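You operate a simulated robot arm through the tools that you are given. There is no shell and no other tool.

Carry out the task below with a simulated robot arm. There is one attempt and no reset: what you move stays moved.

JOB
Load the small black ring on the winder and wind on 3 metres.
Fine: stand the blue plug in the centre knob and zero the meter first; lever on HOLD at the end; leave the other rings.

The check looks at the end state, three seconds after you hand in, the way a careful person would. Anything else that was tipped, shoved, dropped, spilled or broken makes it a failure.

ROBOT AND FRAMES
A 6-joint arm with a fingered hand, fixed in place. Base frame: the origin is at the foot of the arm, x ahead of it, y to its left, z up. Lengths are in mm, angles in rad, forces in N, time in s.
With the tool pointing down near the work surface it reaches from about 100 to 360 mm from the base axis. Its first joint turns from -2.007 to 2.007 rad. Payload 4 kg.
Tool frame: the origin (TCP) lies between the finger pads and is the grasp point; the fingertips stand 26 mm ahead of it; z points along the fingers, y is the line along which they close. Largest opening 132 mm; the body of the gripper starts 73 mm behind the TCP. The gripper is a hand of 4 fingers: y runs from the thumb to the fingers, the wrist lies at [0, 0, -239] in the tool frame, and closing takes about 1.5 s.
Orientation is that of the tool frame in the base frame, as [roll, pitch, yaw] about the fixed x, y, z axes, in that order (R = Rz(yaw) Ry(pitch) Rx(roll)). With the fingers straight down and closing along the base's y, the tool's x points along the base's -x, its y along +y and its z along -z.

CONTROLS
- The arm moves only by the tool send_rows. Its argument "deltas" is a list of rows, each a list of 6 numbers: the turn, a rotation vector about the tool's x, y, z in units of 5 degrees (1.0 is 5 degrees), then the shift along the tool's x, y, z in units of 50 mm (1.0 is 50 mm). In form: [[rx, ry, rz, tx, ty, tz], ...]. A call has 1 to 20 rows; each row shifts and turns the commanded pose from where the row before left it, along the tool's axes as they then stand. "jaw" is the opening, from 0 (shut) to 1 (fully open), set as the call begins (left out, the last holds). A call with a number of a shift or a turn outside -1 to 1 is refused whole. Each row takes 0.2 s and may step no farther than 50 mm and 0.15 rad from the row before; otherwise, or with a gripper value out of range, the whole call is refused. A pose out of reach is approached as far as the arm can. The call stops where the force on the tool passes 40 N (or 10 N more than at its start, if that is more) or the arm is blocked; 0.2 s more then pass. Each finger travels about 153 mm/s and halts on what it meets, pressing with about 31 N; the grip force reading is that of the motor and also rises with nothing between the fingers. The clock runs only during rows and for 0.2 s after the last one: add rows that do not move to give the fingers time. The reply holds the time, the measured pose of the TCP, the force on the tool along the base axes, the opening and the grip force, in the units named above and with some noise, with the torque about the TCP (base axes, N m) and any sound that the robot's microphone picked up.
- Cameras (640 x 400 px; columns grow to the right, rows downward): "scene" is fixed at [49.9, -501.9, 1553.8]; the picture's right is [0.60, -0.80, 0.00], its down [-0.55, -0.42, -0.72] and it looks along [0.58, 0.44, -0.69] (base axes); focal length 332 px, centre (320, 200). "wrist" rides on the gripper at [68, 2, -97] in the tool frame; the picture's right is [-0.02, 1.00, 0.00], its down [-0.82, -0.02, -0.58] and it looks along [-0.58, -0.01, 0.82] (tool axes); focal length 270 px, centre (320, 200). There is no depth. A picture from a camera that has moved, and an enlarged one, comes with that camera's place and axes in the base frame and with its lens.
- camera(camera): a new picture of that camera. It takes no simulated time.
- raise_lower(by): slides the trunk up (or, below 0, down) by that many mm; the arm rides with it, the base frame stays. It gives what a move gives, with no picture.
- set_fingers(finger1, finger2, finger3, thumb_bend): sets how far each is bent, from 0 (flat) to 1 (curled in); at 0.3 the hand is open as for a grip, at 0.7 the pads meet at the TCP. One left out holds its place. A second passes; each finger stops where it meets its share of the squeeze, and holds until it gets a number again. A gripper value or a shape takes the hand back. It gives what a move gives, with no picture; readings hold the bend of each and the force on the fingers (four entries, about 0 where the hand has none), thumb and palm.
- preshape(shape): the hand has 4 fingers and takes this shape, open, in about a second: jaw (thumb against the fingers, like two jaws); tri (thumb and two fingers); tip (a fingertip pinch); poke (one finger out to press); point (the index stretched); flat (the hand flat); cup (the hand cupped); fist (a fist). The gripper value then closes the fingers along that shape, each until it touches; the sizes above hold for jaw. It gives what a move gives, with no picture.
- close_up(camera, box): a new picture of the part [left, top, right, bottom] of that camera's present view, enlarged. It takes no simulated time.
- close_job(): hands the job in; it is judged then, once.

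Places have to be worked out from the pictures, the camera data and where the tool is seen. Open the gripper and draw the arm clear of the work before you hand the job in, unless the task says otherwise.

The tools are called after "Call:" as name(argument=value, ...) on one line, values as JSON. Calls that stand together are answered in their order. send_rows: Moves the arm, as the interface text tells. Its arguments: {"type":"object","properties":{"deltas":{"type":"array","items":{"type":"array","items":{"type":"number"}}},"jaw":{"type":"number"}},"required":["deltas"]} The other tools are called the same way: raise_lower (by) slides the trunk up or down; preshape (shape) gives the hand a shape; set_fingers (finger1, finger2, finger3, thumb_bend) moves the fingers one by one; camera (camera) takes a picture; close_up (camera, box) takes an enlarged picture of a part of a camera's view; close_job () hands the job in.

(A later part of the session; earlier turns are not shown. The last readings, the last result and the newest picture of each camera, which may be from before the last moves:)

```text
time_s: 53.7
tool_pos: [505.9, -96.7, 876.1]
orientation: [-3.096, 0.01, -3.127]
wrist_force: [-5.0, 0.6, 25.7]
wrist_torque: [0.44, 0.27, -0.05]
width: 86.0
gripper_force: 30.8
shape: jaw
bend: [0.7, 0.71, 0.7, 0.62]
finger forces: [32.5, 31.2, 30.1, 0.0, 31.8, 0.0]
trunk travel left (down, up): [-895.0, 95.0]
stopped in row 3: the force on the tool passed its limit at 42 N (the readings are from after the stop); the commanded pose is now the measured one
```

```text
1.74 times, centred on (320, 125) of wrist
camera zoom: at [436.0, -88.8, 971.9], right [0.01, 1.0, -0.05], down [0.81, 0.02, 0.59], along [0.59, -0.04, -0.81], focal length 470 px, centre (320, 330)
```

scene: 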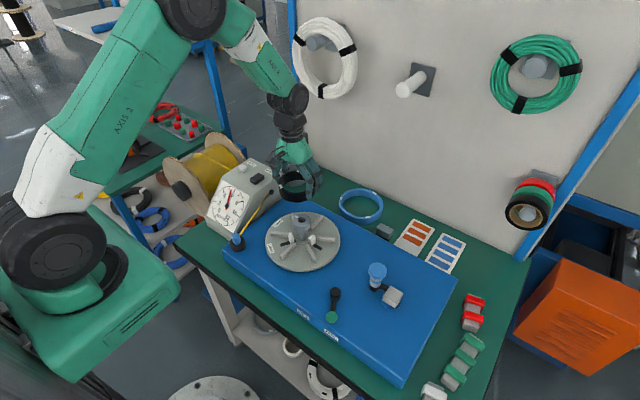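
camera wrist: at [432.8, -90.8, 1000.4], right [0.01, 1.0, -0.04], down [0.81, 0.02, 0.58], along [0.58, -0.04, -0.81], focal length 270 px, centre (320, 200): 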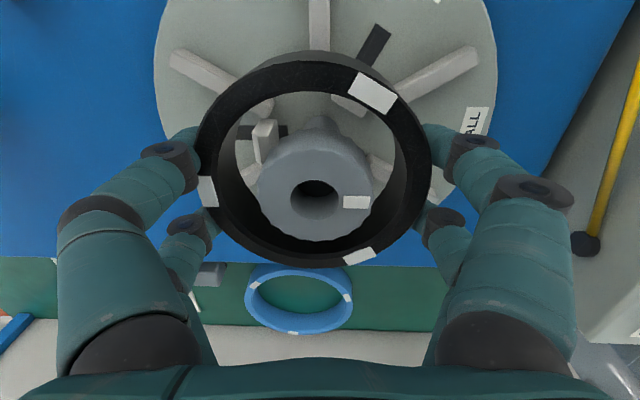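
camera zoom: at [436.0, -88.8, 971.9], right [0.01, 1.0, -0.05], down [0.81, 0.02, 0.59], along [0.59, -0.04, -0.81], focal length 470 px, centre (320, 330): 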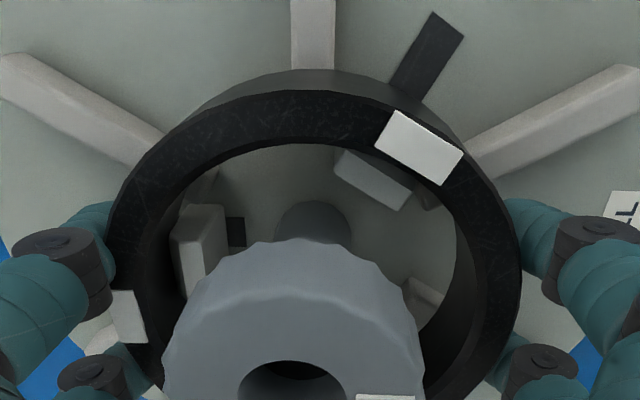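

The ring surrounds all three jaws and appears to rest on the ~16 mm-tall spokes, matching the contact height. I open the hand to let go.

Call:
send_rows(deltas=[[0, 0, 0, 0, 0, 0], [0, 0, 0, 0, 0, 0], [0, 0, 0, 0, 0, 0], [0, 0, 0, 0, 0, 0]], jaw=0.95)

Call:
close_up(camera="scene", box=[270, 190, 350, 265])

Call:
close_up(camera="wrist", box=[180, 10, 460, 240])

```text
time_s: 54.5
tool_pos: [508.7, -96.7, 873.1]
orientation: [-3.096, 0.009, -3.129]
wrist_force: [0.2, 0.8, -0.6]
wrist_torque: [-0.01, 0.06, 0.0]
width: 125.6
gripper_force: 0.1
shape: jaw
bend: [0.4, 0.4, 0.4, 0.29]
finger forces: [0.0, 0.0, 0.0, 0.0, 0.0, 0.0]
trunk travel left (down, up): [-895.0, 95.0]
stopped in row 3: the force on the tool passed its limit at 42 N (the readings are from after the stop); the commanded pose is now the measured one
```

```text
5.33 times, centred on (310, 228) of scene
camera zoom: at [49.9, -501.9, 1553.8], right [0.6, -0.8, 0.0], down [-0.55, -0.42, -0.72], along [0.58, 0.44, -0.69], focal length 1768 px, centre (373, 53)
```

zoom: 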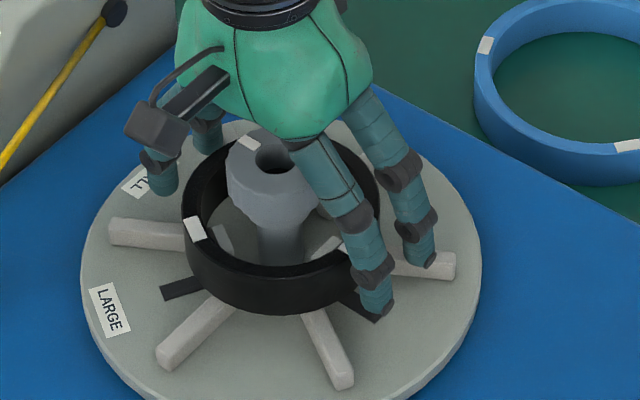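

```text
1.74 times, centred on (320, 125) of wrist
camera zoom: at [439.8, -89.4, 968.4], right [0.01, 1.0, -0.05], down [0.81, 0.02, 0.59], along [0.59, -0.04, -0.81], focal length 470 px, centre (320, 330)
```

zoom: 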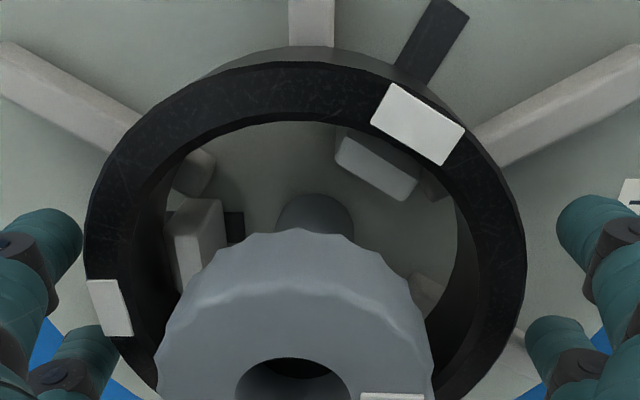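

The hand is open and free of the ring. I raise straight up to clear the knob and inspect how the ring sits.

Call:
send_rows(deltas=[[0, 0, 0, 0, -0.01, -0.3], [0, 0, 0, 0, -0.02, -0.6], [0, 0, 0, 0, -0.03, -0.8], [0, 0, 0, 0.2, 0, -0.8], [0, 0, 0, 0.8, 0, 0], [0, 0, 0, 0.8, 0, 0], [0, 0, 0, 0, 0, 0]])

Call:
close_up(camera="scene", box=[260, 190, 350, 275])

Call:
camera(camera="wrist")

Call:
camera(camera="scene")

```text
time_s: 56.0
tool_pos: [416.2, -96.2, 997.7]
orientation: [-3.096, 0.012, -3.128]
wrist_force: [-0.1, 0.6, 0.4]
wrist_torque: [0.0, 0.0, 0.02]
width: 125.5
gripper_force: 0.2
shape: jaw
bend: [0.4, 0.4, 0.4, 0.29]
finger forces: [0.0, 0.0, 0.0, 0.0, 0.0, 0.1]
trunk travel left (down, up): [-895.0, 95.0]
```

```text
4.71 times, centred on (305, 232) of scene
camera zoom: at [49.9, -501.9, 1553.8], right [0.6, -0.8, 0.0], down [-0.55, -0.42, -0.72], along [0.58, 0.44, -0.69], focal length 1560 px, centre (391, 47)
```

zoom: 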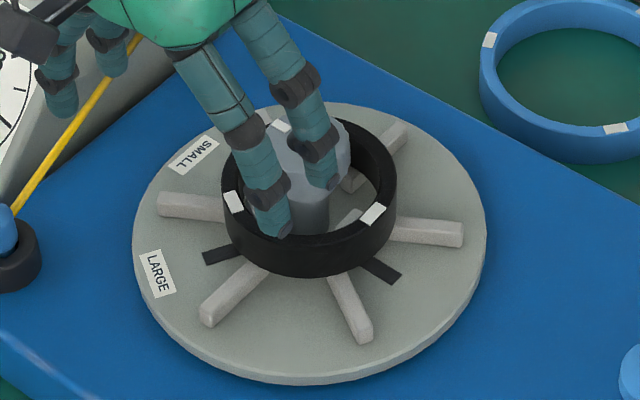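

```text
taken
camera wrist: at [346.5, -88.1, 1093.6], right [0.01, 1.0, -0.05], down [0.81, 0.02, 0.59], along [0.59, -0.04, -0.81], focal length 270 px, centre (320, 200)
```

wrist: 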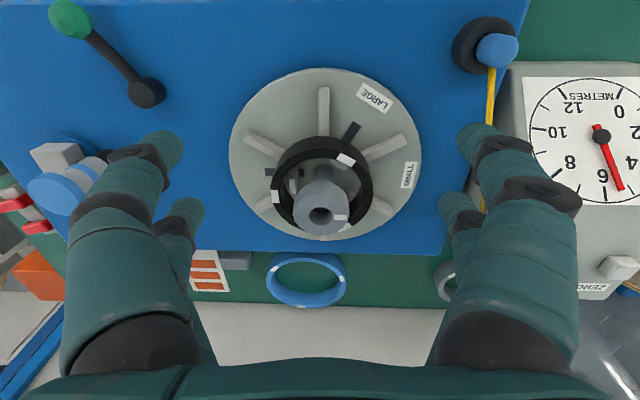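

```text
taken
```

scene: 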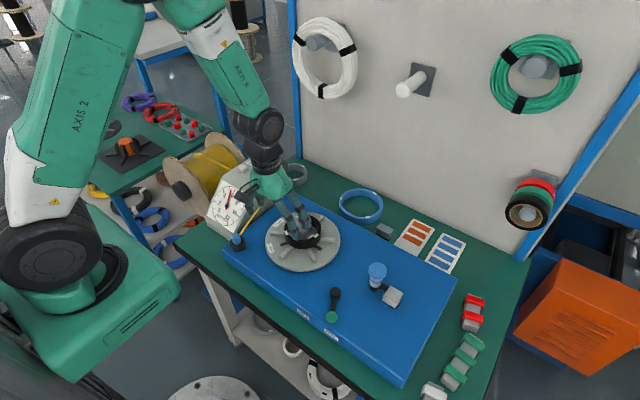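

The ring sits around the knob on the wheel. I zoom with the wrist camera to check it is level and down on the spokes.

Call:
close_up(camera="wrist", box=[220, 60, 430, 250])

Call:
close_up(camera="wrist", box=[430, 0, 640, 130])

```text
2.11 times, centred on (325, 155) of wrist
camera zoom: at [346.5, -88.1, 1093.6], right [0.01, 1.0, -0.05], down [0.81, 0.02, 0.59], along [0.59, -0.04, -0.81], focal length 569 px, centre (310, 295)
```

zoom: 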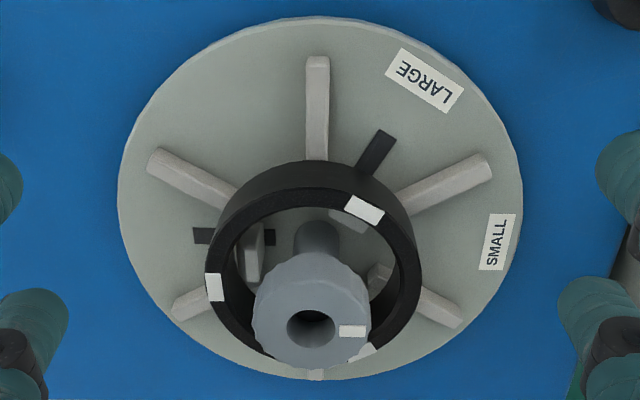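

```text
3.05 times, centred on (535, 65) of wrist
camera zoom: at [346.5, -88.1, 1093.6], right [0.01, 1.0, -0.05], down [0.81, 0.02, 0.59], along [0.59, -0.04, -0.81], focal length 824 px, centre (-335, 611)
```

zoom: 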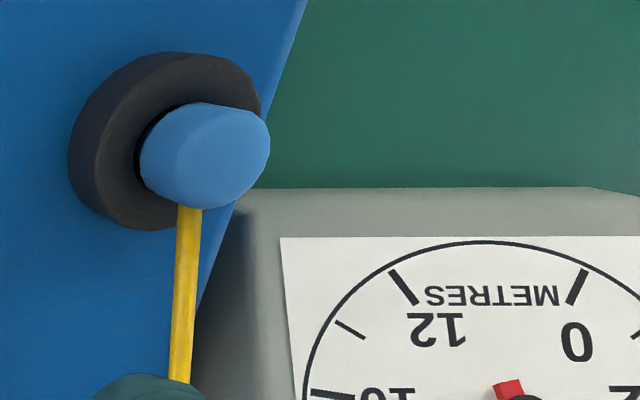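

The ring is well seated with all three jaws inside it. Next the yarn plug: I place its top at about (377,31,859); I level the hand and move to where the camera can see it closely.

Call:
send_rows(deltas=[[-0.52, 0, 0, 0, 0, 0], [0, 0, 0, 0.565, 0.635, 0.24], [0, 0, 0, 0.565, 0.635, 0.24], [0, 0, 0, 0.565, 0.635, 0.24], [0, 0, 0, 0.565, 0.635, 0.24], [0, 0, 0, 0, 0, 0]])

Call:
camera(camera="wrist")

Call:
close_up(camera="wrist", box=[240, 100, 400, 260])

```text
time_s: 57.5
tool_pos: [341.6, 35.0, 950.3]
orientation: [3.141, 0.009, -3.129]
wrist_force: [-0.1, -0.1, -0.5]
wrist_torque: [0.01, 0.0, 0.0]
width: 125.3
gripper_force: 0.2
shape: jaw
bend: [0.4, 0.4, 0.4, 0.29]
finger forces: [0.1, 0.0, 0.0, 0.0, 0.1, 0.0]
out of reach, approached as far as the arm can: row 4, 5
trunk travel left (down, up): [-895.0, 95.0]
```

```text
taken
camera wrist: at [272.8, 36.6, 1045.8], right [0.01, 1.0, 0.0], down [0.81, -0.01, 0.58], along [0.58, -0.01, -0.81], focal length 270 px, centre (320, 200)
```

wrist: 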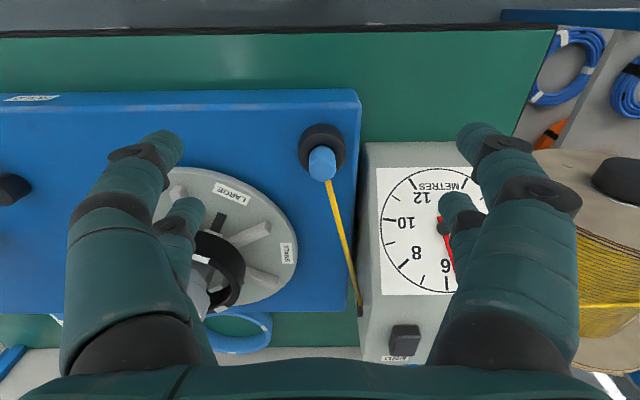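

```text
2.50 times, centred on (320, 180) of wrist
camera zoom: at [272.8, 36.6, 1045.8], right [0.01, 1.0, 0.0], down [0.81, -0.01, 0.58], along [0.58, -0.01, -0.81], focal length 676 px, centre (320, 250)
```

zoom: 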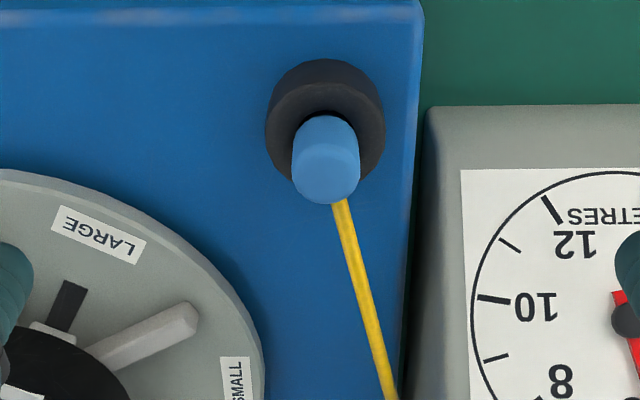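

The plug is a blue cylinder about 21 mm across standing roughly 27 mm proud of its cup, near (377,35), top ≈859; the knob hole is about 22 mm. I try the fingertip-pinch shape and look at how the fingers sit.

Call:
preshape(shape="tip")

Call:
camera(camera="wrist")

Call:
close_up(camera="scene", box=[170, 130, 300, 260])

```text
time_s: 58.4
tool_pos: [343.2, 33.6, 949.4]
orientation: [-3.14, 0.009, -3.128]
wrist_force: [-0.1, -0.3, -0.1]
wrist_torque: [-0.02, -0.02, 0.0]
width: 131.9
gripper_force: 0.1
shape: tip
bend: [0.3, 0.3, 0.3, 0.3]
finger forces: [0.1, 0.0, 0.0, 0.1, 0.0, 0.0]
trunk travel left (down, up): [-895.0, 95.0]
```

```text
taken
camera wrist: at [273.0, 36.7, 1045.9], right [0.01, 1.0, 0.0], down [0.81, -0.01, 0.58], along [0.58, -0.01, -0.81], focal length 270 px, centre (320, 200)
```

wrist: 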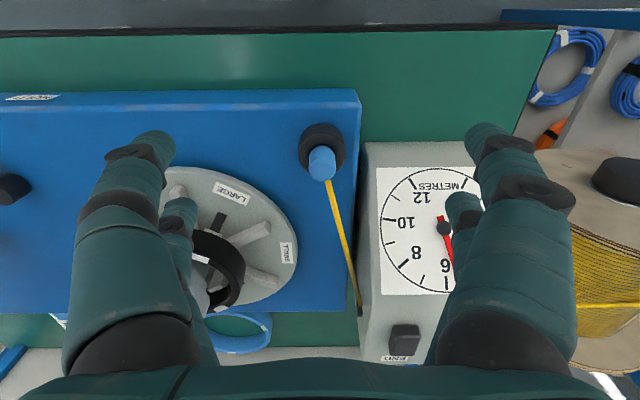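

```text
3.08 times, centred on (235, 195) of scene
camera zoom: at [49.9, -501.9, 1553.8], right [0.6, -0.8, 0.0], down [-0.55, -0.42, -0.72], along [0.58, 0.44, -0.69], focal length 1020 px, centre (582, 215)
```

zoom: 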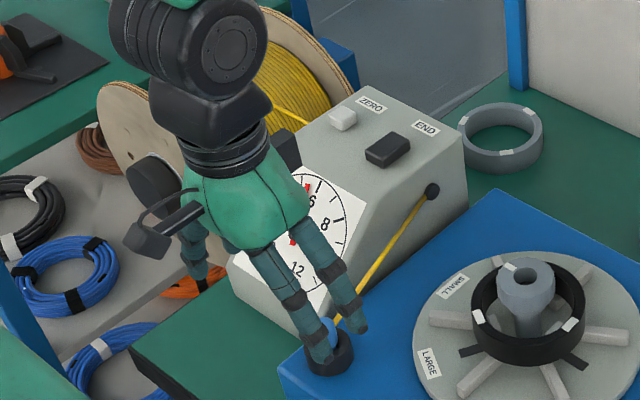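

The digits stand in two pairs about ±20 mm along tool x, so a small plug must be taken by an opposing pair. I close the tip shape in free air to see which digits meet and where.

Call:
send_rows(deltas=[[0, 0, 0, 0, 0, 0], [0, 0, 0, 0, 0, 0], [0, 0, 0, 0, 0, 0], [0, 0, 0, 0, 0, 0], [0, 0, 0, 0, 0, 0]], jaw=0.2)

Call:
camera(camera="wrist")

Call:
close_up(camera="scene", box=[180, 180, 280, 260])

```text
time_s: 59.5
tool_pos: [341.5, 34.0, 949.9]
orientation: [3.139, 0.009, -3.129]
wrist_force: [0.8, 0.0, 0.0]
wrist_torque: [-0.02, 0.04, -0.04]
width: 26.6
gripper_force: 0.1
shape: tip
bend: [0.73, 0.73, 0.73, 0.7]
finger forces: [0.0, 0.1, 0.0, 0.1, 0.0, 0.0]
trunk travel left (down, up): [-895.0, 95.0]
```

```text
taken
camera wrist: at [272.9, 36.6, 1045.9], right [0.01, 1.0, 0.0], down [0.81, -0.01, 0.58], along [0.58, -0.01, -0.81], focal length 270 px, centre (320, 200)
```

wrist: 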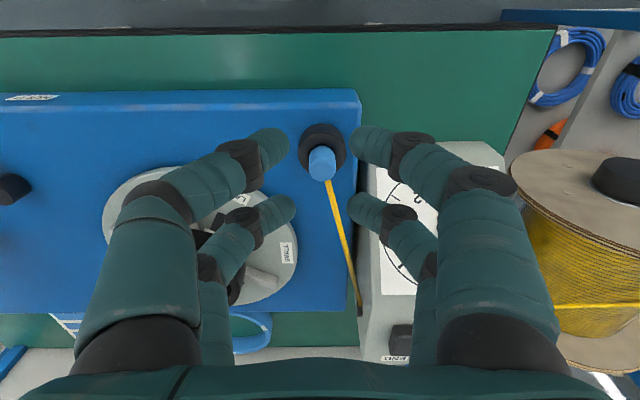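

```text
5.00 times, centred on (230, 220) of scene
camera zoom: at [49.9, -501.9, 1553.8], right [0.6, -0.8, 0.0], down [-0.55, -0.42, -0.72], along [0.58, 0.44, -0.69], focal length 1657 px, centre (770, 100)
```

zoom: 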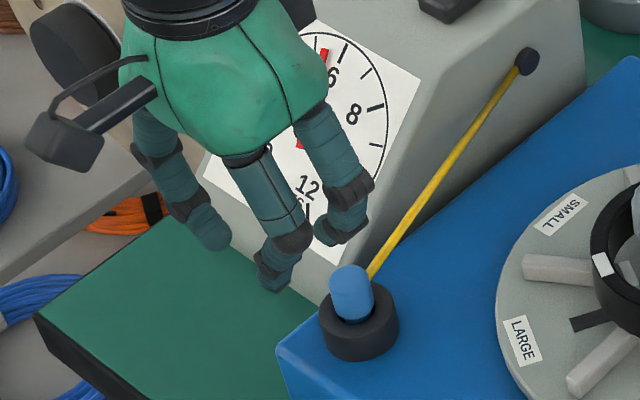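

All four digits close in two pairs. I find out which finger number is which by opening finger 1 fully and the thumb half.

Call:
set_fingers(finger1=0.3, thumb_bend=0.5)

Call:
camera(camera="wrist")

```text
time_s: 60.5
tool_pos: [342.7, 33.7, 949.7]
orientation: [-3.141, 0.01, -3.13]
wrist_force: [0.8, 0.0, 0.2]
wrist_torque: [-0.01, 0.01, 0.02]
width: 99.0
gripper_force: 0.0
shape: fingers
bend: [0.3, 0.73, 0.73, 0.5]
finger forces: [0.0, 0.1, 0.0, 0.1, 0.0, 0.0]
trunk travel left (down, up): [-895.0, 95.0]
```

```text
taken
camera wrist: at [272.9, 36.6, 1045.9], right [0.01, 1.0, 0.0], down [0.81, -0.01, 0.58], along [0.58, -0.01, -0.81], focal length 270 px, centre (320, 200)
```

wrist: 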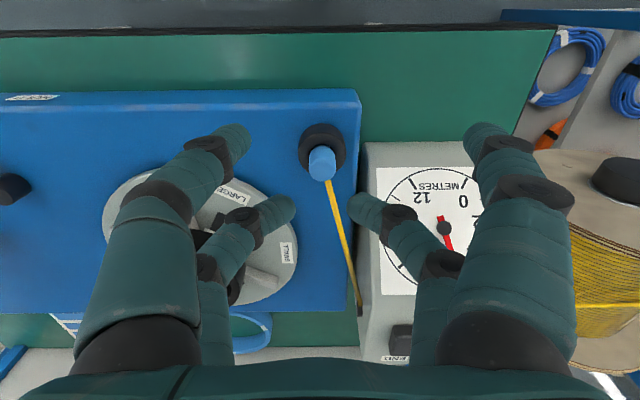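

Fingers 2 and 3 form the far pair (the +x side), finger 1 and the thumb the near pair. I will pinch the plug with fingers 2 and 3 only, keeping the near pair open; I set that and move above the plug.

Call:
set_fingers(finger1=0.3, finger2=0.55, finger3=0.55, thumb_bend=0.3)

Call:
send_rows(deltas=[[0, 0, 0, -0.15, 0.02, 0.3], [0, 0, 0, -0.15, 0.02, 0.3], [0, 0, 0, 0, 0, 0.3], [0, 0, 0, 0, 0, 0]])

Call:
camera(camera="wrist")

```text
time_s: 61.5
tool_pos: [342.9, 33.4, 949.4]
orientation: [3.141, 0.009, -3.129]
wrist_force: [-0.4, 0.2, -0.1]
wrist_torque: [-0.03, 0.0, 0.0]
width: 132.3
gripper_force: 0.1
shape: fingers
bend: [0.3, 0.55, 0.55, 0.3]
finger forces: [0.1, 0.1, 0.0, 0.0, 0.1, 0.0]
trunk travel left (down, up): [-895.0, 95.0]
```

```text
time_s: 62.5
tool_pos: [358.6, 36.6, 905.5]
orientation: [-3.141, 0.011, -3.13]
wrist_force: [0.2, 0.0, 0.5]
wrist_torque: [0.01, 0.03, 0.01]
width: 132.5
gripper_force: 0.1
shape: fingers
bend: [0.3, 0.55, 0.55, 0.3]
finger forces: [0.0, 0.0, 0.0, 0.0, 0.0, 0.0]
trunk travel left (down, up): [-895.0, 95.0]
```

```text
taken
camera wrist: at [288.9, 38.8, 1000.6], right [0.01, 1.0, 0.0], down [0.81, -0.01, 0.59], along [0.59, -0.01, -0.81], focal length 270 px, centre (320, 200)
```

wrist: 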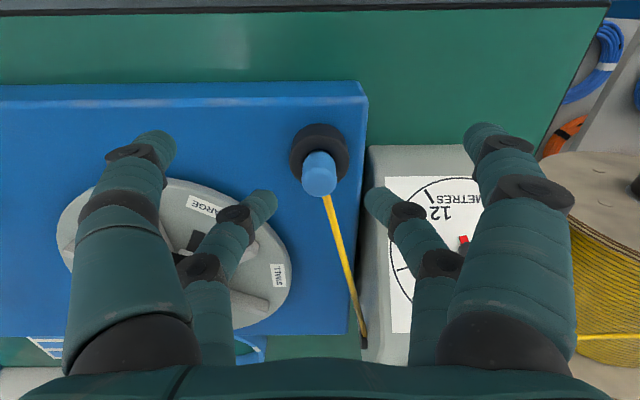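

Plug and cup are centred between fingers 2 and 3 in y. I zoom in to fix the plug's exact position and height.

Call:
close_up(camera="wrist", box=[270, 110, 370, 220])

Call:
close_up(camera="scene", box=[215, 215, 265, 260])

```text
3.64 times, centred on (320, 165) of wrist
camera zoom: at [288.9, 38.8, 1000.6], right [0.01, 1.0, 0.0], down [0.81, -0.01, 0.59], along [0.59, -0.01, -0.81], focal length 983 px, centre (320, 327)
```

zoom: 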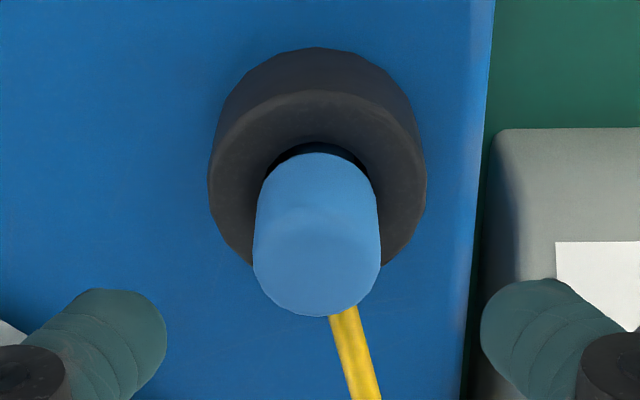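

```text
8.89 times, centred on (240, 238) of scene
camera zoom: at [49.9, -501.9, 1553.8], right [0.6, -0.8, 0.0], down [-0.55, -0.42, -0.72], along [0.58, 0.44, -0.69], focal length 2946 px, centre (1031, -133)
```

zoom: 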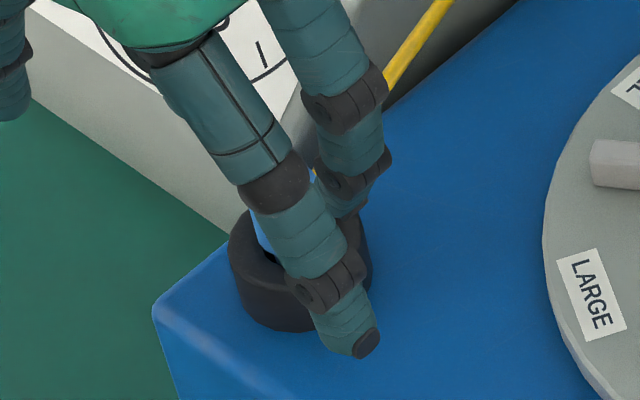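

Plug axis ≈ (374.7,36.7), top ≈862, cup top ≈836; the fingertip pair is about 1.4 mm too far forward. I correct that and go down so the tips end a few millimetres above the cup rim.

Call:
send_rows(deltas=[[0, 0, 0, 0.02, 0, 0.3], [0, 0, 0, 0.02, 0, 0.3], [0, 0, 0, 0, 0, 0.18], [0, 0, 0, 0, 0, 0]])

Call:
close_up(camera="wrist", box=[240, 120, 400, 250])

Call:
close_up(camera="scene", box=[215, 215, 265, 260])

```text
time_s: 63.5
tool_pos: [356.5, 36.2, 865.4]
orientation: [3.142, 0.013, -3.13]
wrist_force: [0.4, 0.0, 0.4]
wrist_torque: [0.01, 0.0, -0.01]
width: 132.6
gripper_force: 0.1
shape: fingers
bend: [0.3, 0.55, 0.55, 0.3]
finger forces: [0.1, 0.1, 0.1, 0.0, 0.1, 0.0]
trunk travel left (down, up): [-895.0, 95.0]
```

```text
3.08 times, centred on (320, 185) of wrist
camera zoom: at [287.4, 38.6, 961.7], right [0.01, 1.0, 0.0], down [0.81, -0.01, 0.59], along [0.59, -0.01, -0.81], focal length 832 px, centre (320, 246)
```

zoom: 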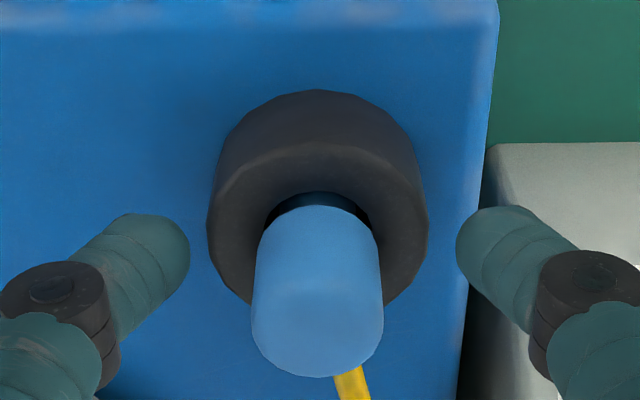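

```text
8.89 times, centred on (240, 238) of scene
camera zoom: at [49.9, -501.9, 1553.8], right [0.6, -0.8, 0.0], down [-0.55, -0.42, -0.72], along [0.58, 0.44, -0.69], focal length 2946 px, centre (1031, -133)
```

zoom: 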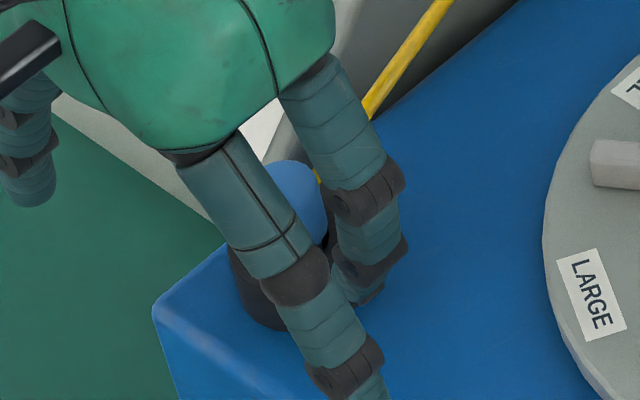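

The plug sits between the two fingertips, just 1 mm off centre. I nudge 1 mm and close fingers 2 and 3 on it.

Call:
send_rows(deltas=[[0, 0, 0, 0, -0.02, 0], [0, 0, 0, 0, 0, 0]])

Call:
set_fingers(finger2=0.85, finger3=0.85)

Call:
close_up(camera="wrist", box=[240, 120, 400, 250])

Call:
close_up(camera="scene", box=[215, 215, 265, 260])

```text
time_s: 64.2
tool_pos: [356.3, 35.4, 866.6]
orientation: [-3.142, 0.012, -3.13]
wrist_force: [0.1, 0.4, -0.1]
wrist_torque: [-0.02, 0.01, -0.01]
width: 132.7
gripper_force: 0.1
shape: fingers
bend: [0.3, 0.55, 0.55, 0.3]
finger forces: [0.0, 0.1, 0.0, 0.1, 0.0, 0.0]
trunk travel left (down, up): [-895.0, 95.0]
```

```text
time_s: 65.2
tool_pos: [358.3, 34.2, 867.2]
orientation: [3.141, 0.012, -3.128]
wrist_force: [-0.6, 0.0, -0.4]
wrist_torque: [-0.01, 0.01, -0.03]
width: 132.6
gripper_force: 7.5
shape: fingers
bend: [0.3, 0.62, 0.62, 0.3]
finger forces: [0.0, 8.0, 8.2, 0.0, 0.1, 0.1]
trunk travel left (down, up): [-895.0, 95.0]
```

```text
3.08 times, centred on (320, 185) of wrist
camera zoom: at [287.5, 37.6, 961.8], right [0.01, 1.0, 0.0], down [0.81, -0.01, 0.59], along [0.59, -0.01, -0.81], focal length 832 px, centre (320, 246)
```

zoom: 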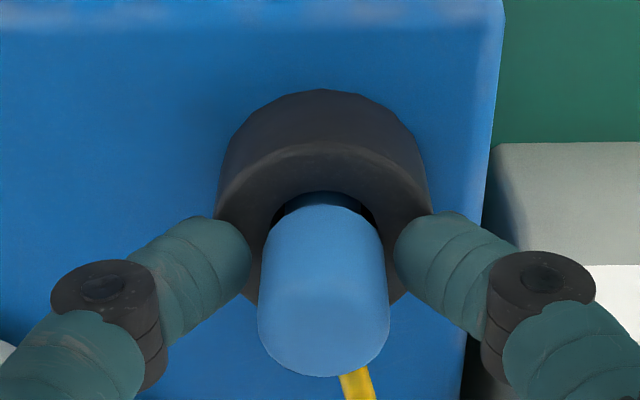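

```text
8.89 times, centred on (240, 238) of scene
camera zoom: at [49.9, -501.9, 1553.8], right [0.6, -0.8, 0.0], down [-0.55, -0.42, -0.72], along [0.58, 0.44, -0.69], focal length 2946 px, centre (1031, -133)
```

zoom: 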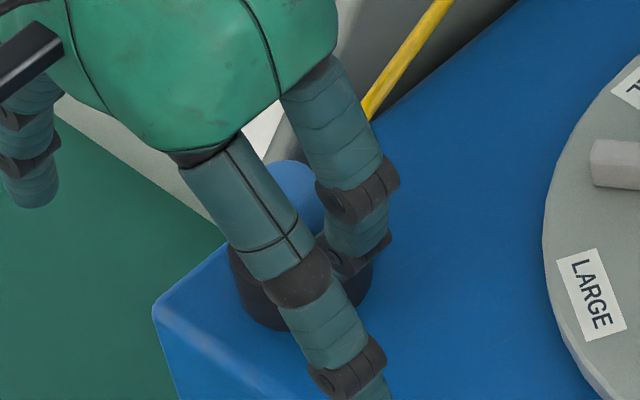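

Fingers 2 and 3 halted on the plug with about 8 N each. I lift gently a centimetre and look whether the plug follows.

Call:
send_rows(deltas=[[0, 0, 0, 0, 0, -0.1], [0, 0, 0, 0, 0, -0.1], [0, 0, 0, 0, 0, 0]])

Call:
close_up(camera="wrist", box=[240, 120, 400, 250])

```text
time_s: 66.0
tool_pos: [357.9, 35.4, 874.7]
orientation: [-3.141, 0.012, -3.129]
wrist_force: [-0.3, 0.0, -1.1]
wrist_torque: [0.02, -0.03, 0.01]
width: 132.4
gripper_force: 6.8
shape: fingers
bend: [0.3, 0.66, 0.64, 0.3]
finger forces: [0.0, 6.6, 6.6, 0.0, 0.0, 0.0]
trunk travel left (down, up): [-895.0, 95.0]
```

```text
3.08 times, centred on (320, 185) of wrist
camera zoom: at [287.3, 37.5, 971.5], right [0.01, 1.0, 0.0], down [0.81, -0.01, 0.59], along [0.59, -0.01, -0.81], focal length 832 px, centre (320, 246)
```

zoom: 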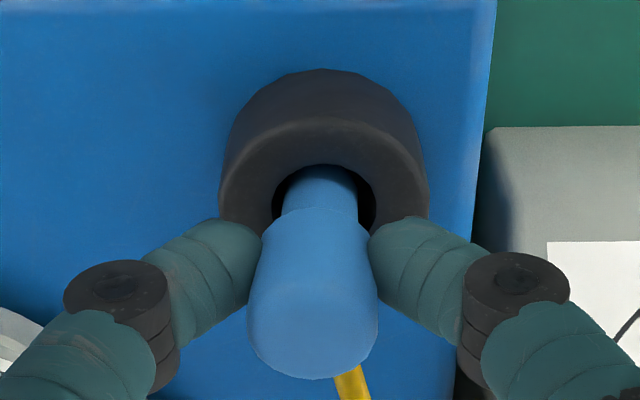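

The plug lifts with the fingers; it has a wider head and a narrower stem. The squeeze eased a little, so I re-tighten before lifting it out.

Call:
set_fingers(finger2=0.9, finger3=0.9)

Call:
close_up(camera="wrist", box=[240, 120, 400, 250])

```text
time_s: 67.0
tool_pos: [357.7, 33.1, 875.0]
orientation: [-3.141, 0.013, -3.129]
wrist_force: [-1.1, 0.1, 0.1]
wrist_torque: [0.02, -0.02, 0.01]
width: 132.8
gripper_force: 9.5
shape: fingers
bend: [0.3, 0.7, 0.66, 0.3]
finger forces: [0.0, 9.3, 9.3, 0.0, 0.0, 0.1]
trunk travel left (down, up): [-895.0, 95.0]
```

```text
3.08 times, centred on (320, 185) of wrist
camera zoom: at [287.4, 37.5, 971.4], right [0.01, 1.0, 0.0], down [0.81, -0.01, 0.59], along [0.59, -0.01, -0.81], focal length 832 px, centre (320, 246)
```

zoom: 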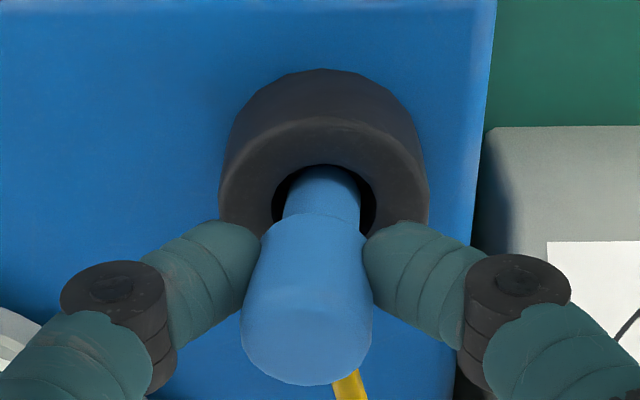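

The plug leans a few degrees but is held; its stem (≈15 mm) is much slimmer than the knob hole (≈22 mm). I lift it out and look.

Call:
send_rows(deltas=[[0, 0, 0, 0, 0, -0.2], [0, 0, 0, 0, 0, -0.3], [0, 0, 0, 0, 0, -0.3], [0, 0, 0, 0, 0, -0.3], [0, 0, 0, 0, 0, 0]])

Call:
camera(camera="wrist")

Call:
close_up(camera="scene", box=[205, 180, 285, 260])

```text
time_s: 68.2
tool_pos: [357.1, 33.2, 931.2]
orientation: [3.14, 0.011, -3.127]
wrist_force: [0.5, 1.3, -0.8]
wrist_torque: [-0.01, -0.02, 0.03]
width: 132.8
gripper_force: 9.3
shape: fingers
bend: [0.3, 0.7, 0.66, 0.3]
finger forces: [0.0, 9.3, 9.4, 0.0, 0.0, 0.1]
trunk travel left (down, up): [-895.0, 95.0]
```

```text
taken
camera wrist: at [287.2, 36.8, 1027.0], right [0.01, 1.0, 0.0], down [0.81, -0.01, 0.59], along [0.59, -0.01, -0.81], focal length 270 px, centre (320, 200)
```

wrist: 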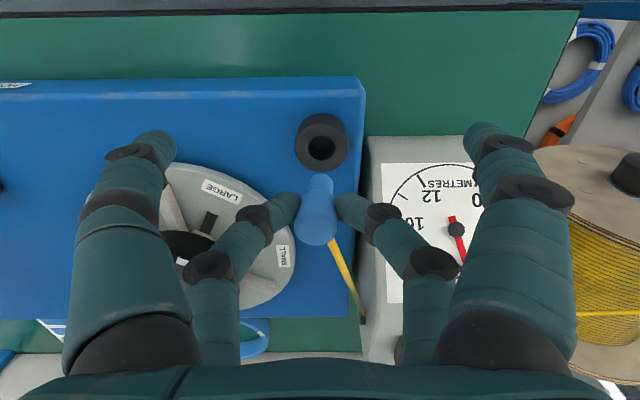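

```text
5.00 times, centred on (245, 220) of scene
camera zoom: at [49.9, -501.9, 1553.8], right [0.6, -0.8, 0.0], down [-0.55, -0.42, -0.72], along [0.58, 0.44, -0.69], focal length 1657 px, centre (695, 100)
```

zoom: 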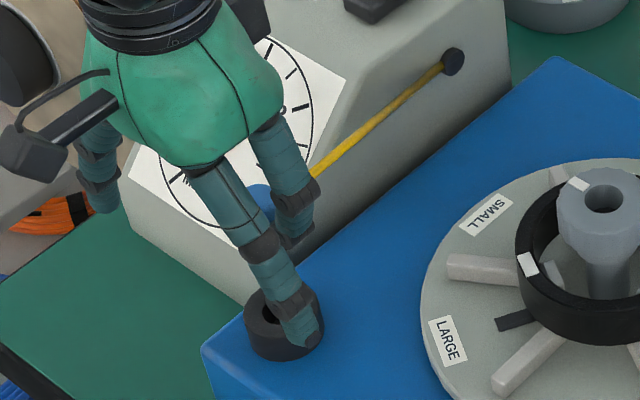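

The plug is free of its cup and follows the hand. I zoom on it to judge its tilt and stem length.

Call:
close_up(camera="wrist", box=[250, 150, 390, 270])

Call:
close_up(camera="scene", box=[220, 195, 265, 240])

```text
3.33 times, centred on (320, 210) of wrist
camera zoom: at [287.2, 36.8, 1027.0], right [0.01, 1.0, 0.0], down [0.81, -0.01, 0.59], along [0.59, -0.01, -0.81], focal length 901 px, centre (320, 167)
```

zoom: 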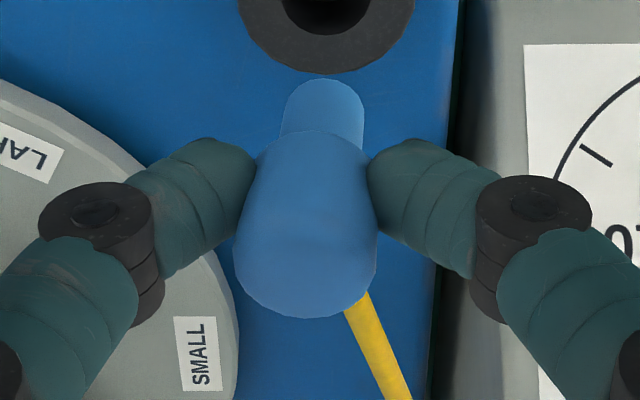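

```text
8.89 times, centred on (242, 218) of scene
camera zoom: at [49.9, -501.9, 1553.8], right [0.6, -0.8, 0.0], down [-0.55, -0.42, -0.72], along [0.58, 0.44, -0.69], focal length 2946 px, centre (1009, 44)
```

zoom: 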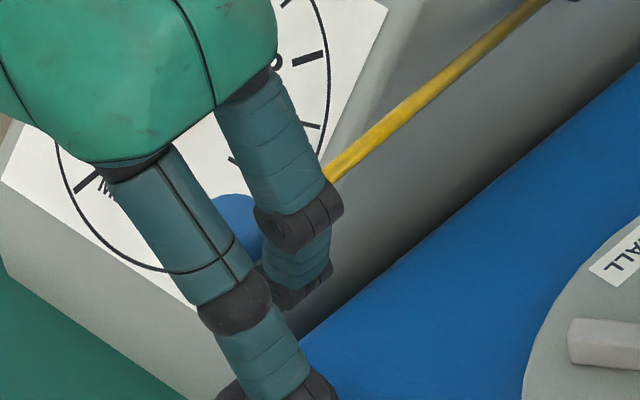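

The plug's head is ~32 mm long on a ~16 mm stem, tilted only about 3°, stem end about 52 mm below the tool point. I raise it and carry it over to the knob hole near (503,−97.5,903).

Call:
send_rows(deltas=[[0, 0, 0, 0, 0, -0.5], [0, 0, 0, 0, 0, -0.34], [0, 0, 0, -0.4, -0.43, 0], [0, 0, 0, -0.4, -0.43, 0], [0, 0, 0, -0.4, -0.43, 0], [0, 0, 0, -0.4, -0.43, 0], [0, 0, 0, -0.4, -0.43, 0], [0, 0, 0, -0.4, -0.43, 0], [0, 0, 0, 0, 0, 0]])

Call:
camera(camera="wrist")

Call:
camera(camera="scene")

```text
time_s: 70.2
tool_pos: [477.6, -93.7, 972.9]
orientation: [-3.14, 0.013, -3.13]
wrist_force: [-0.6, 0.0, -0.3]
wrist_torque: [0.01, -0.03, 0.02]
width: 132.4
gripper_force: 9.0
shape: fingers
bend: [0.3, 0.71, 0.66, 0.3]
finger forces: [0.0, 9.3, 9.2, 0.0, 0.0, 0.0]
trunk travel left (down, up): [-895.0, 95.0]
```

```text
taken
camera wrist: at [407.8, -90.7, 1069.9], right [0.01, 1.0, 0.0], down [0.81, -0.01, 0.59], along [0.59, -0.01, -0.81], focal length 270 px, centre (320, 200)
```

wrist: 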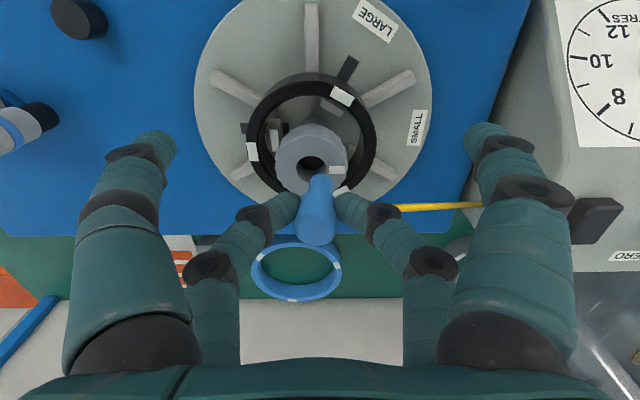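

```text
taken
```

scene: 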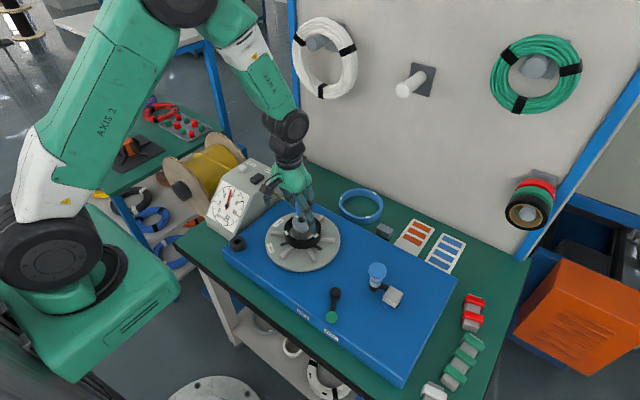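

The plug hangs above the knob; the yarn now runs from it to the meter. I zoom in to compare the stem tip with the hole.

Call:
close_up(camera="wrist", box=[250, 120, 390, 260])

Call:
close_up(camera="scene", box=[275, 185, 335, 245])

```text
2.86 times, centred on (320, 190) of wrist
camera zoom: at [407.8, -90.7, 1069.9], right [0.01, 1.0, 0.0], down [0.81, -0.01, 0.59], along [0.59, -0.01, -0.81], focal length 772 px, centre (320, 229)
```

zoom: 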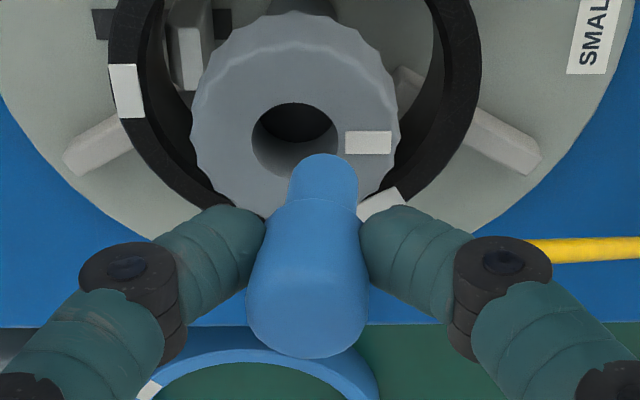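

```text
6.67 times, centred on (305, 215) of scene
camera zoom: at [49.9, -501.9, 1553.8], right [0.6, -0.8, 0.0], down [-0.55, -0.42, -0.72], along [0.58, 0.44, -0.69], focal length 2210 px, centre (420, 100)
```

zoom: 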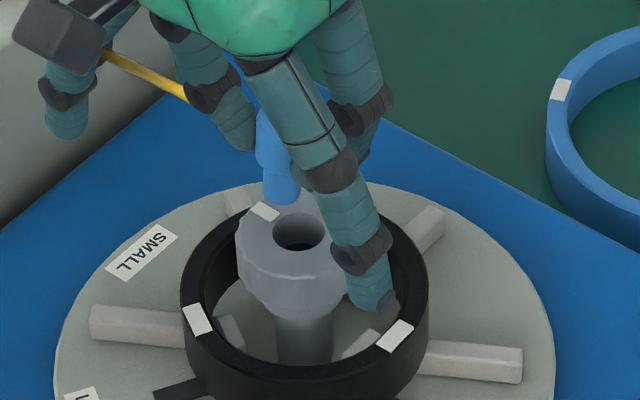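

The stem needs to go about 2 mm forward and 6.6 mm right to be over the hole. I shift so and lower to just above the knob top.

Call:
send_rows(deltas=[[0, 0, 0, -0.04, -0.132, 0], [0, 0, 0, 0, 0, 0.2], [0, 0, 0, 0, 0, 0]])

Call:
close_up(camera="wrist", box=[250, 120, 390, 260])

Call:
close_up(camera="scene", box=[275, 185, 335, 245])

```text
time_s: 71.0
tool_pos: [479.8, -100.3, 963.2]
orientation: [3.141, 0.01, -3.129]
wrist_force: [-0.3, 0.8, -0.4]
wrist_torque: [0.02, -0.01, 0.01]
width: 132.6
gripper_force: 9.7
shape: fingers
bend: [0.3, 0.71, 0.66, 0.3]
finger forces: [0.0, 9.2, 9.2, 0.0, 0.0, 0.0]
trunk travel left (down, up): [-895.0, 95.0]
```

```text
2.86 times, centred on (320, 190) of wrist
camera zoom: at [410.3, -96.6, 1060.0], right [0.01, 1.0, 0.0], down [0.81, -0.01, 0.59], along [0.59, -0.01, -0.81], focal length 772 px, centre (320, 229)
```

zoom: 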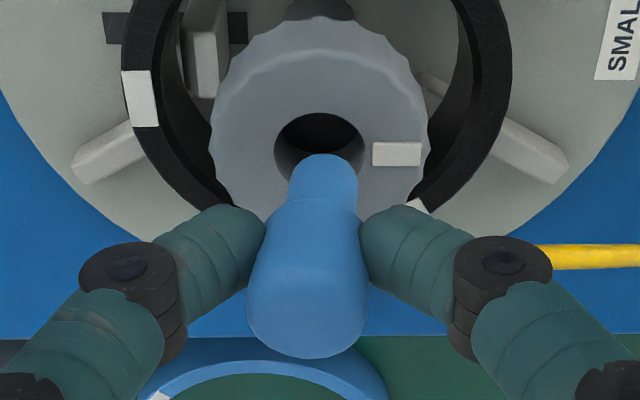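

```text
6.67 times, centred on (305, 215) of scene
camera zoom: at [49.9, -501.9, 1553.8], right [0.6, -0.8, 0.0], down [-0.55, -0.42, -0.72], along [0.58, 0.44, -0.69], focal length 2210 px, centre (420, 100)
```

zoom: 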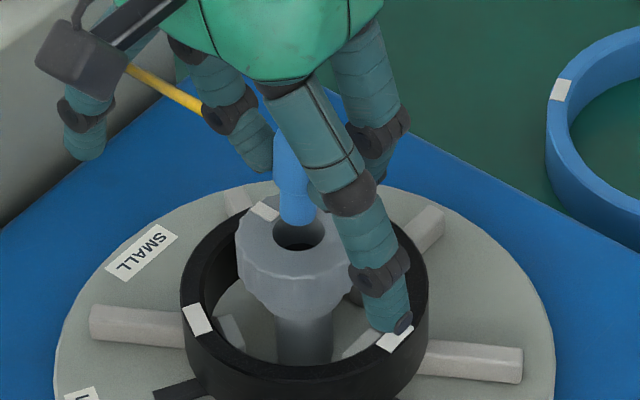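

Both views show the stem over the hole within about 1–2 mm. I trim (−1,−1) and lower slowly, watching for contact.

Call:
send_rows(deltas=[[0, 0, 0, 0.02, -0.02, 0], [0, 0, 0, 0, 0, 0.12], [0, 0, 0, 0, 0, 0.12], [0, 0, 0, 0, 0, 0]])

Call:
close_up(camera="wrist", box=[250, 120, 390, 260])

Call:
close_up(camera="scene", box=[275, 185, 335, 245])

```text
time_s: 72.0
tool_pos: [479.3, -100.1, 952.7]
orientation: [3.141, 0.012, -3.13]
wrist_force: [-0.1, 0.0, -0.7]
wrist_torque: [0.03, 0.02, 0.0]
width: 132.7
gripper_force: 9.6
shape: fingers
bend: [0.3, 0.71, 0.66, 0.3]
finger forces: [0.0, 9.3, 9.2, 0.1, 0.0, 0.0]
trunk travel left (down, up): [-895.0, 95.0]
```

```text
2.86 times, centred on (320, 190) of wrist
camera zoom: at [409.2, -97.5, 1048.0], right [0.01, 1.0, 0.0], down [0.81, -0.01, 0.59], along [0.59, -0.01, -0.81], focal length 772 px, centre (320, 229)
```

zoom: 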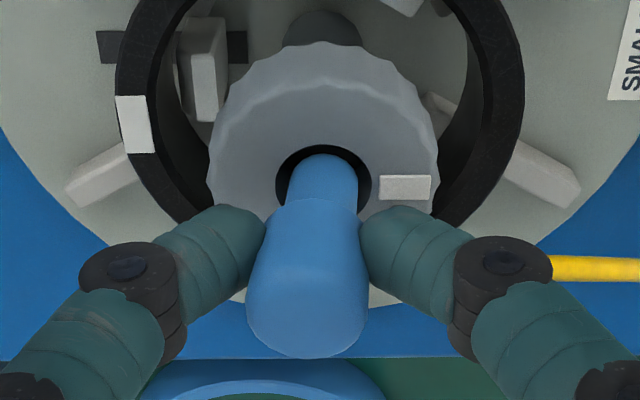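

```text
6.67 times, centred on (305, 215) of scene
camera zoom: at [49.9, -501.9, 1553.8], right [0.6, -0.8, 0.0], down [-0.55, -0.42, -0.72], along [0.58, 0.44, -0.69], focal length 2210 px, centre (420, 100)
```

zoom: 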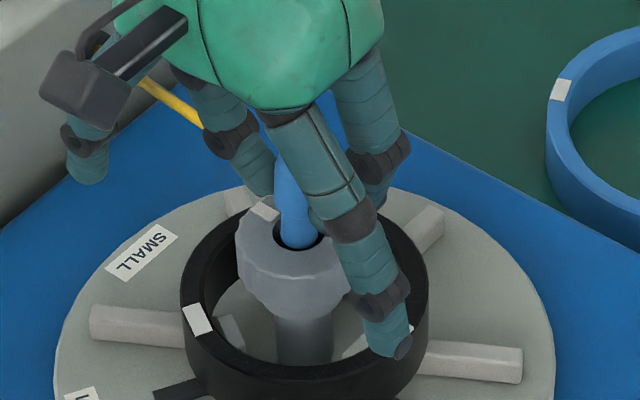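

The stem is entering the hole, well centred. I keep lowering until the shoulder seats.

Call:
send_rows(deltas=[[0, 0, 0, 0, 0, 0.08], [0, 0, 0, 0, 0, 0.08], [0, 0, 0, 0, 0, 0.06], [0, 0, 0, 0, 0, 0]])

Call:
close_up(camera="wrist", box=[250, 120, 390, 260])

Call:
close_up(camera="scene", box=[275, 185, 335, 245])

```text
time_s: 73.0
tool_pos: [479.5, -100.8, 941.2]
orientation: [3.141, 0.012, -3.127]
wrist_force: [-1.0, -0.1, -0.8]
wrist_torque: [0.0, 0.0, 0.02]
width: 132.5
gripper_force: 9.0
shape: fingers
bend: [0.3, 0.71, 0.66, 0.3]
finger forces: [0.0, 9.2, 9.1, 0.0, 0.0, 0.0]
trunk travel left (down, up): [-895.0, 95.0]
```

```text
2.86 times, centred on (320, 190) of wrist
camera zoom: at [409.3, -97.6, 1037.0], right [0.01, 1.0, 0.0], down [0.81, -0.01, 0.59], along [0.59, -0.01, -0.81], focal length 772 px, centre (320, 229)
```

zoom: 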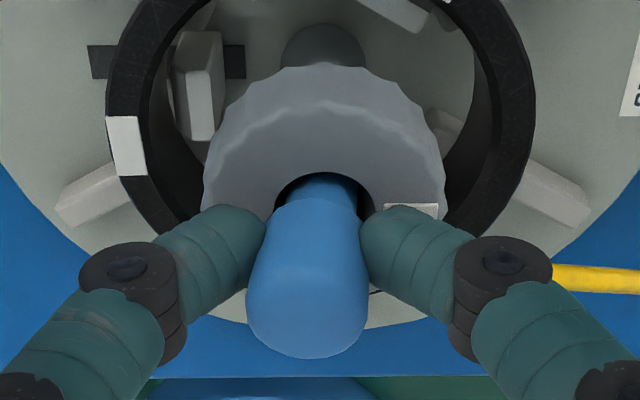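

```text
6.67 times, centred on (305, 215) of scene
camera zoom: at [49.9, -501.9, 1553.8], right [0.6, -0.8, 0.0], down [-0.55, -0.42, -0.72], along [0.58, 0.44, -0.69], focal length 2210 px, centre (420, 100)
```

zoom: 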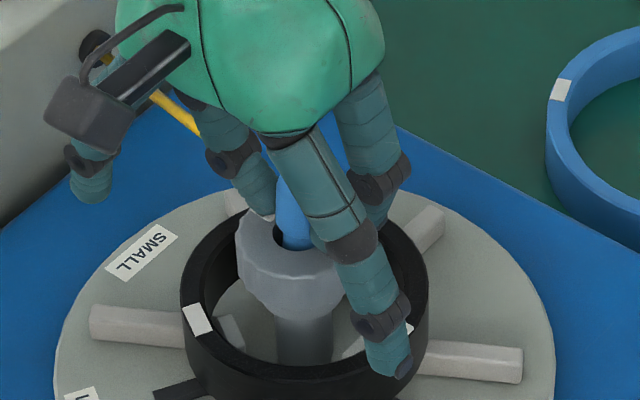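

Still free. I lower a few more millimetres.

Call:
send_rows(deltas=[[0, 0, 0, 0, 0, 0.06], [0, 0, 0, 0, 0, 0.06], [0, 0, 0, 0, 0, 0]])

Call:
close_up(camera="wrist", box=[250, 120, 390, 260])

Call:
close_up(camera="scene", box=[275, 185, 335, 245])

```text
time_s: 73.8
tool_pos: [479.6, -101.0, 936.4]
orientation: [3.141, 0.013, -3.13]
wrist_force: [-1.3, 0.8, 13.2]
wrist_torque: [-0.09, -0.25, 0.02]
width: 132.5
gripper_force: 13.8
shape: fingers
bend: [0.3, 0.71, 0.69, 0.3]
finger forces: [0.0, 12.5, 14.6, 0.1, 0.0, 0.0]
trunk travel left (down, up): [-895.0, 95.0]
```

```text
2.86 times, centred on (320, 190) of wrist
camera zoom: at [409.1, -97.6, 1032.2], right [0.01, 1.0, 0.0], down [0.81, -0.01, 0.59], along [0.59, -0.01, -0.81], focal length 772 px, centre (320, 229)
```

zoom: 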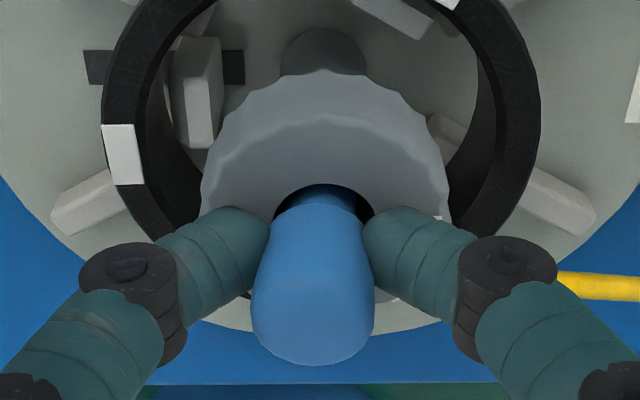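

```text
6.67 times, centred on (305, 215) of scene
camera zoom: at [49.9, -501.9, 1553.8], right [0.6, -0.8, 0.0], down [-0.55, -0.42, -0.72], along [0.58, 0.44, -0.69], focal length 2210 px, centre (420, 100)
```

zoom: 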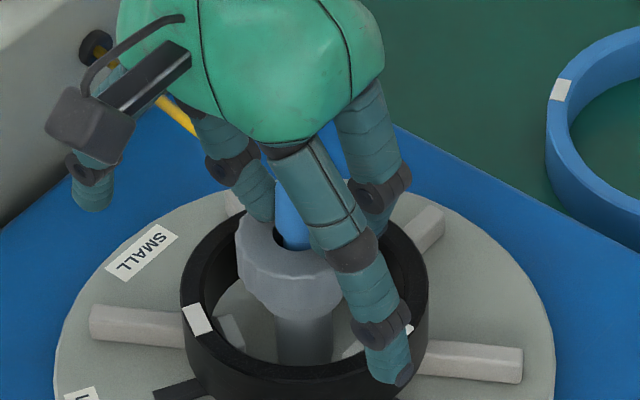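

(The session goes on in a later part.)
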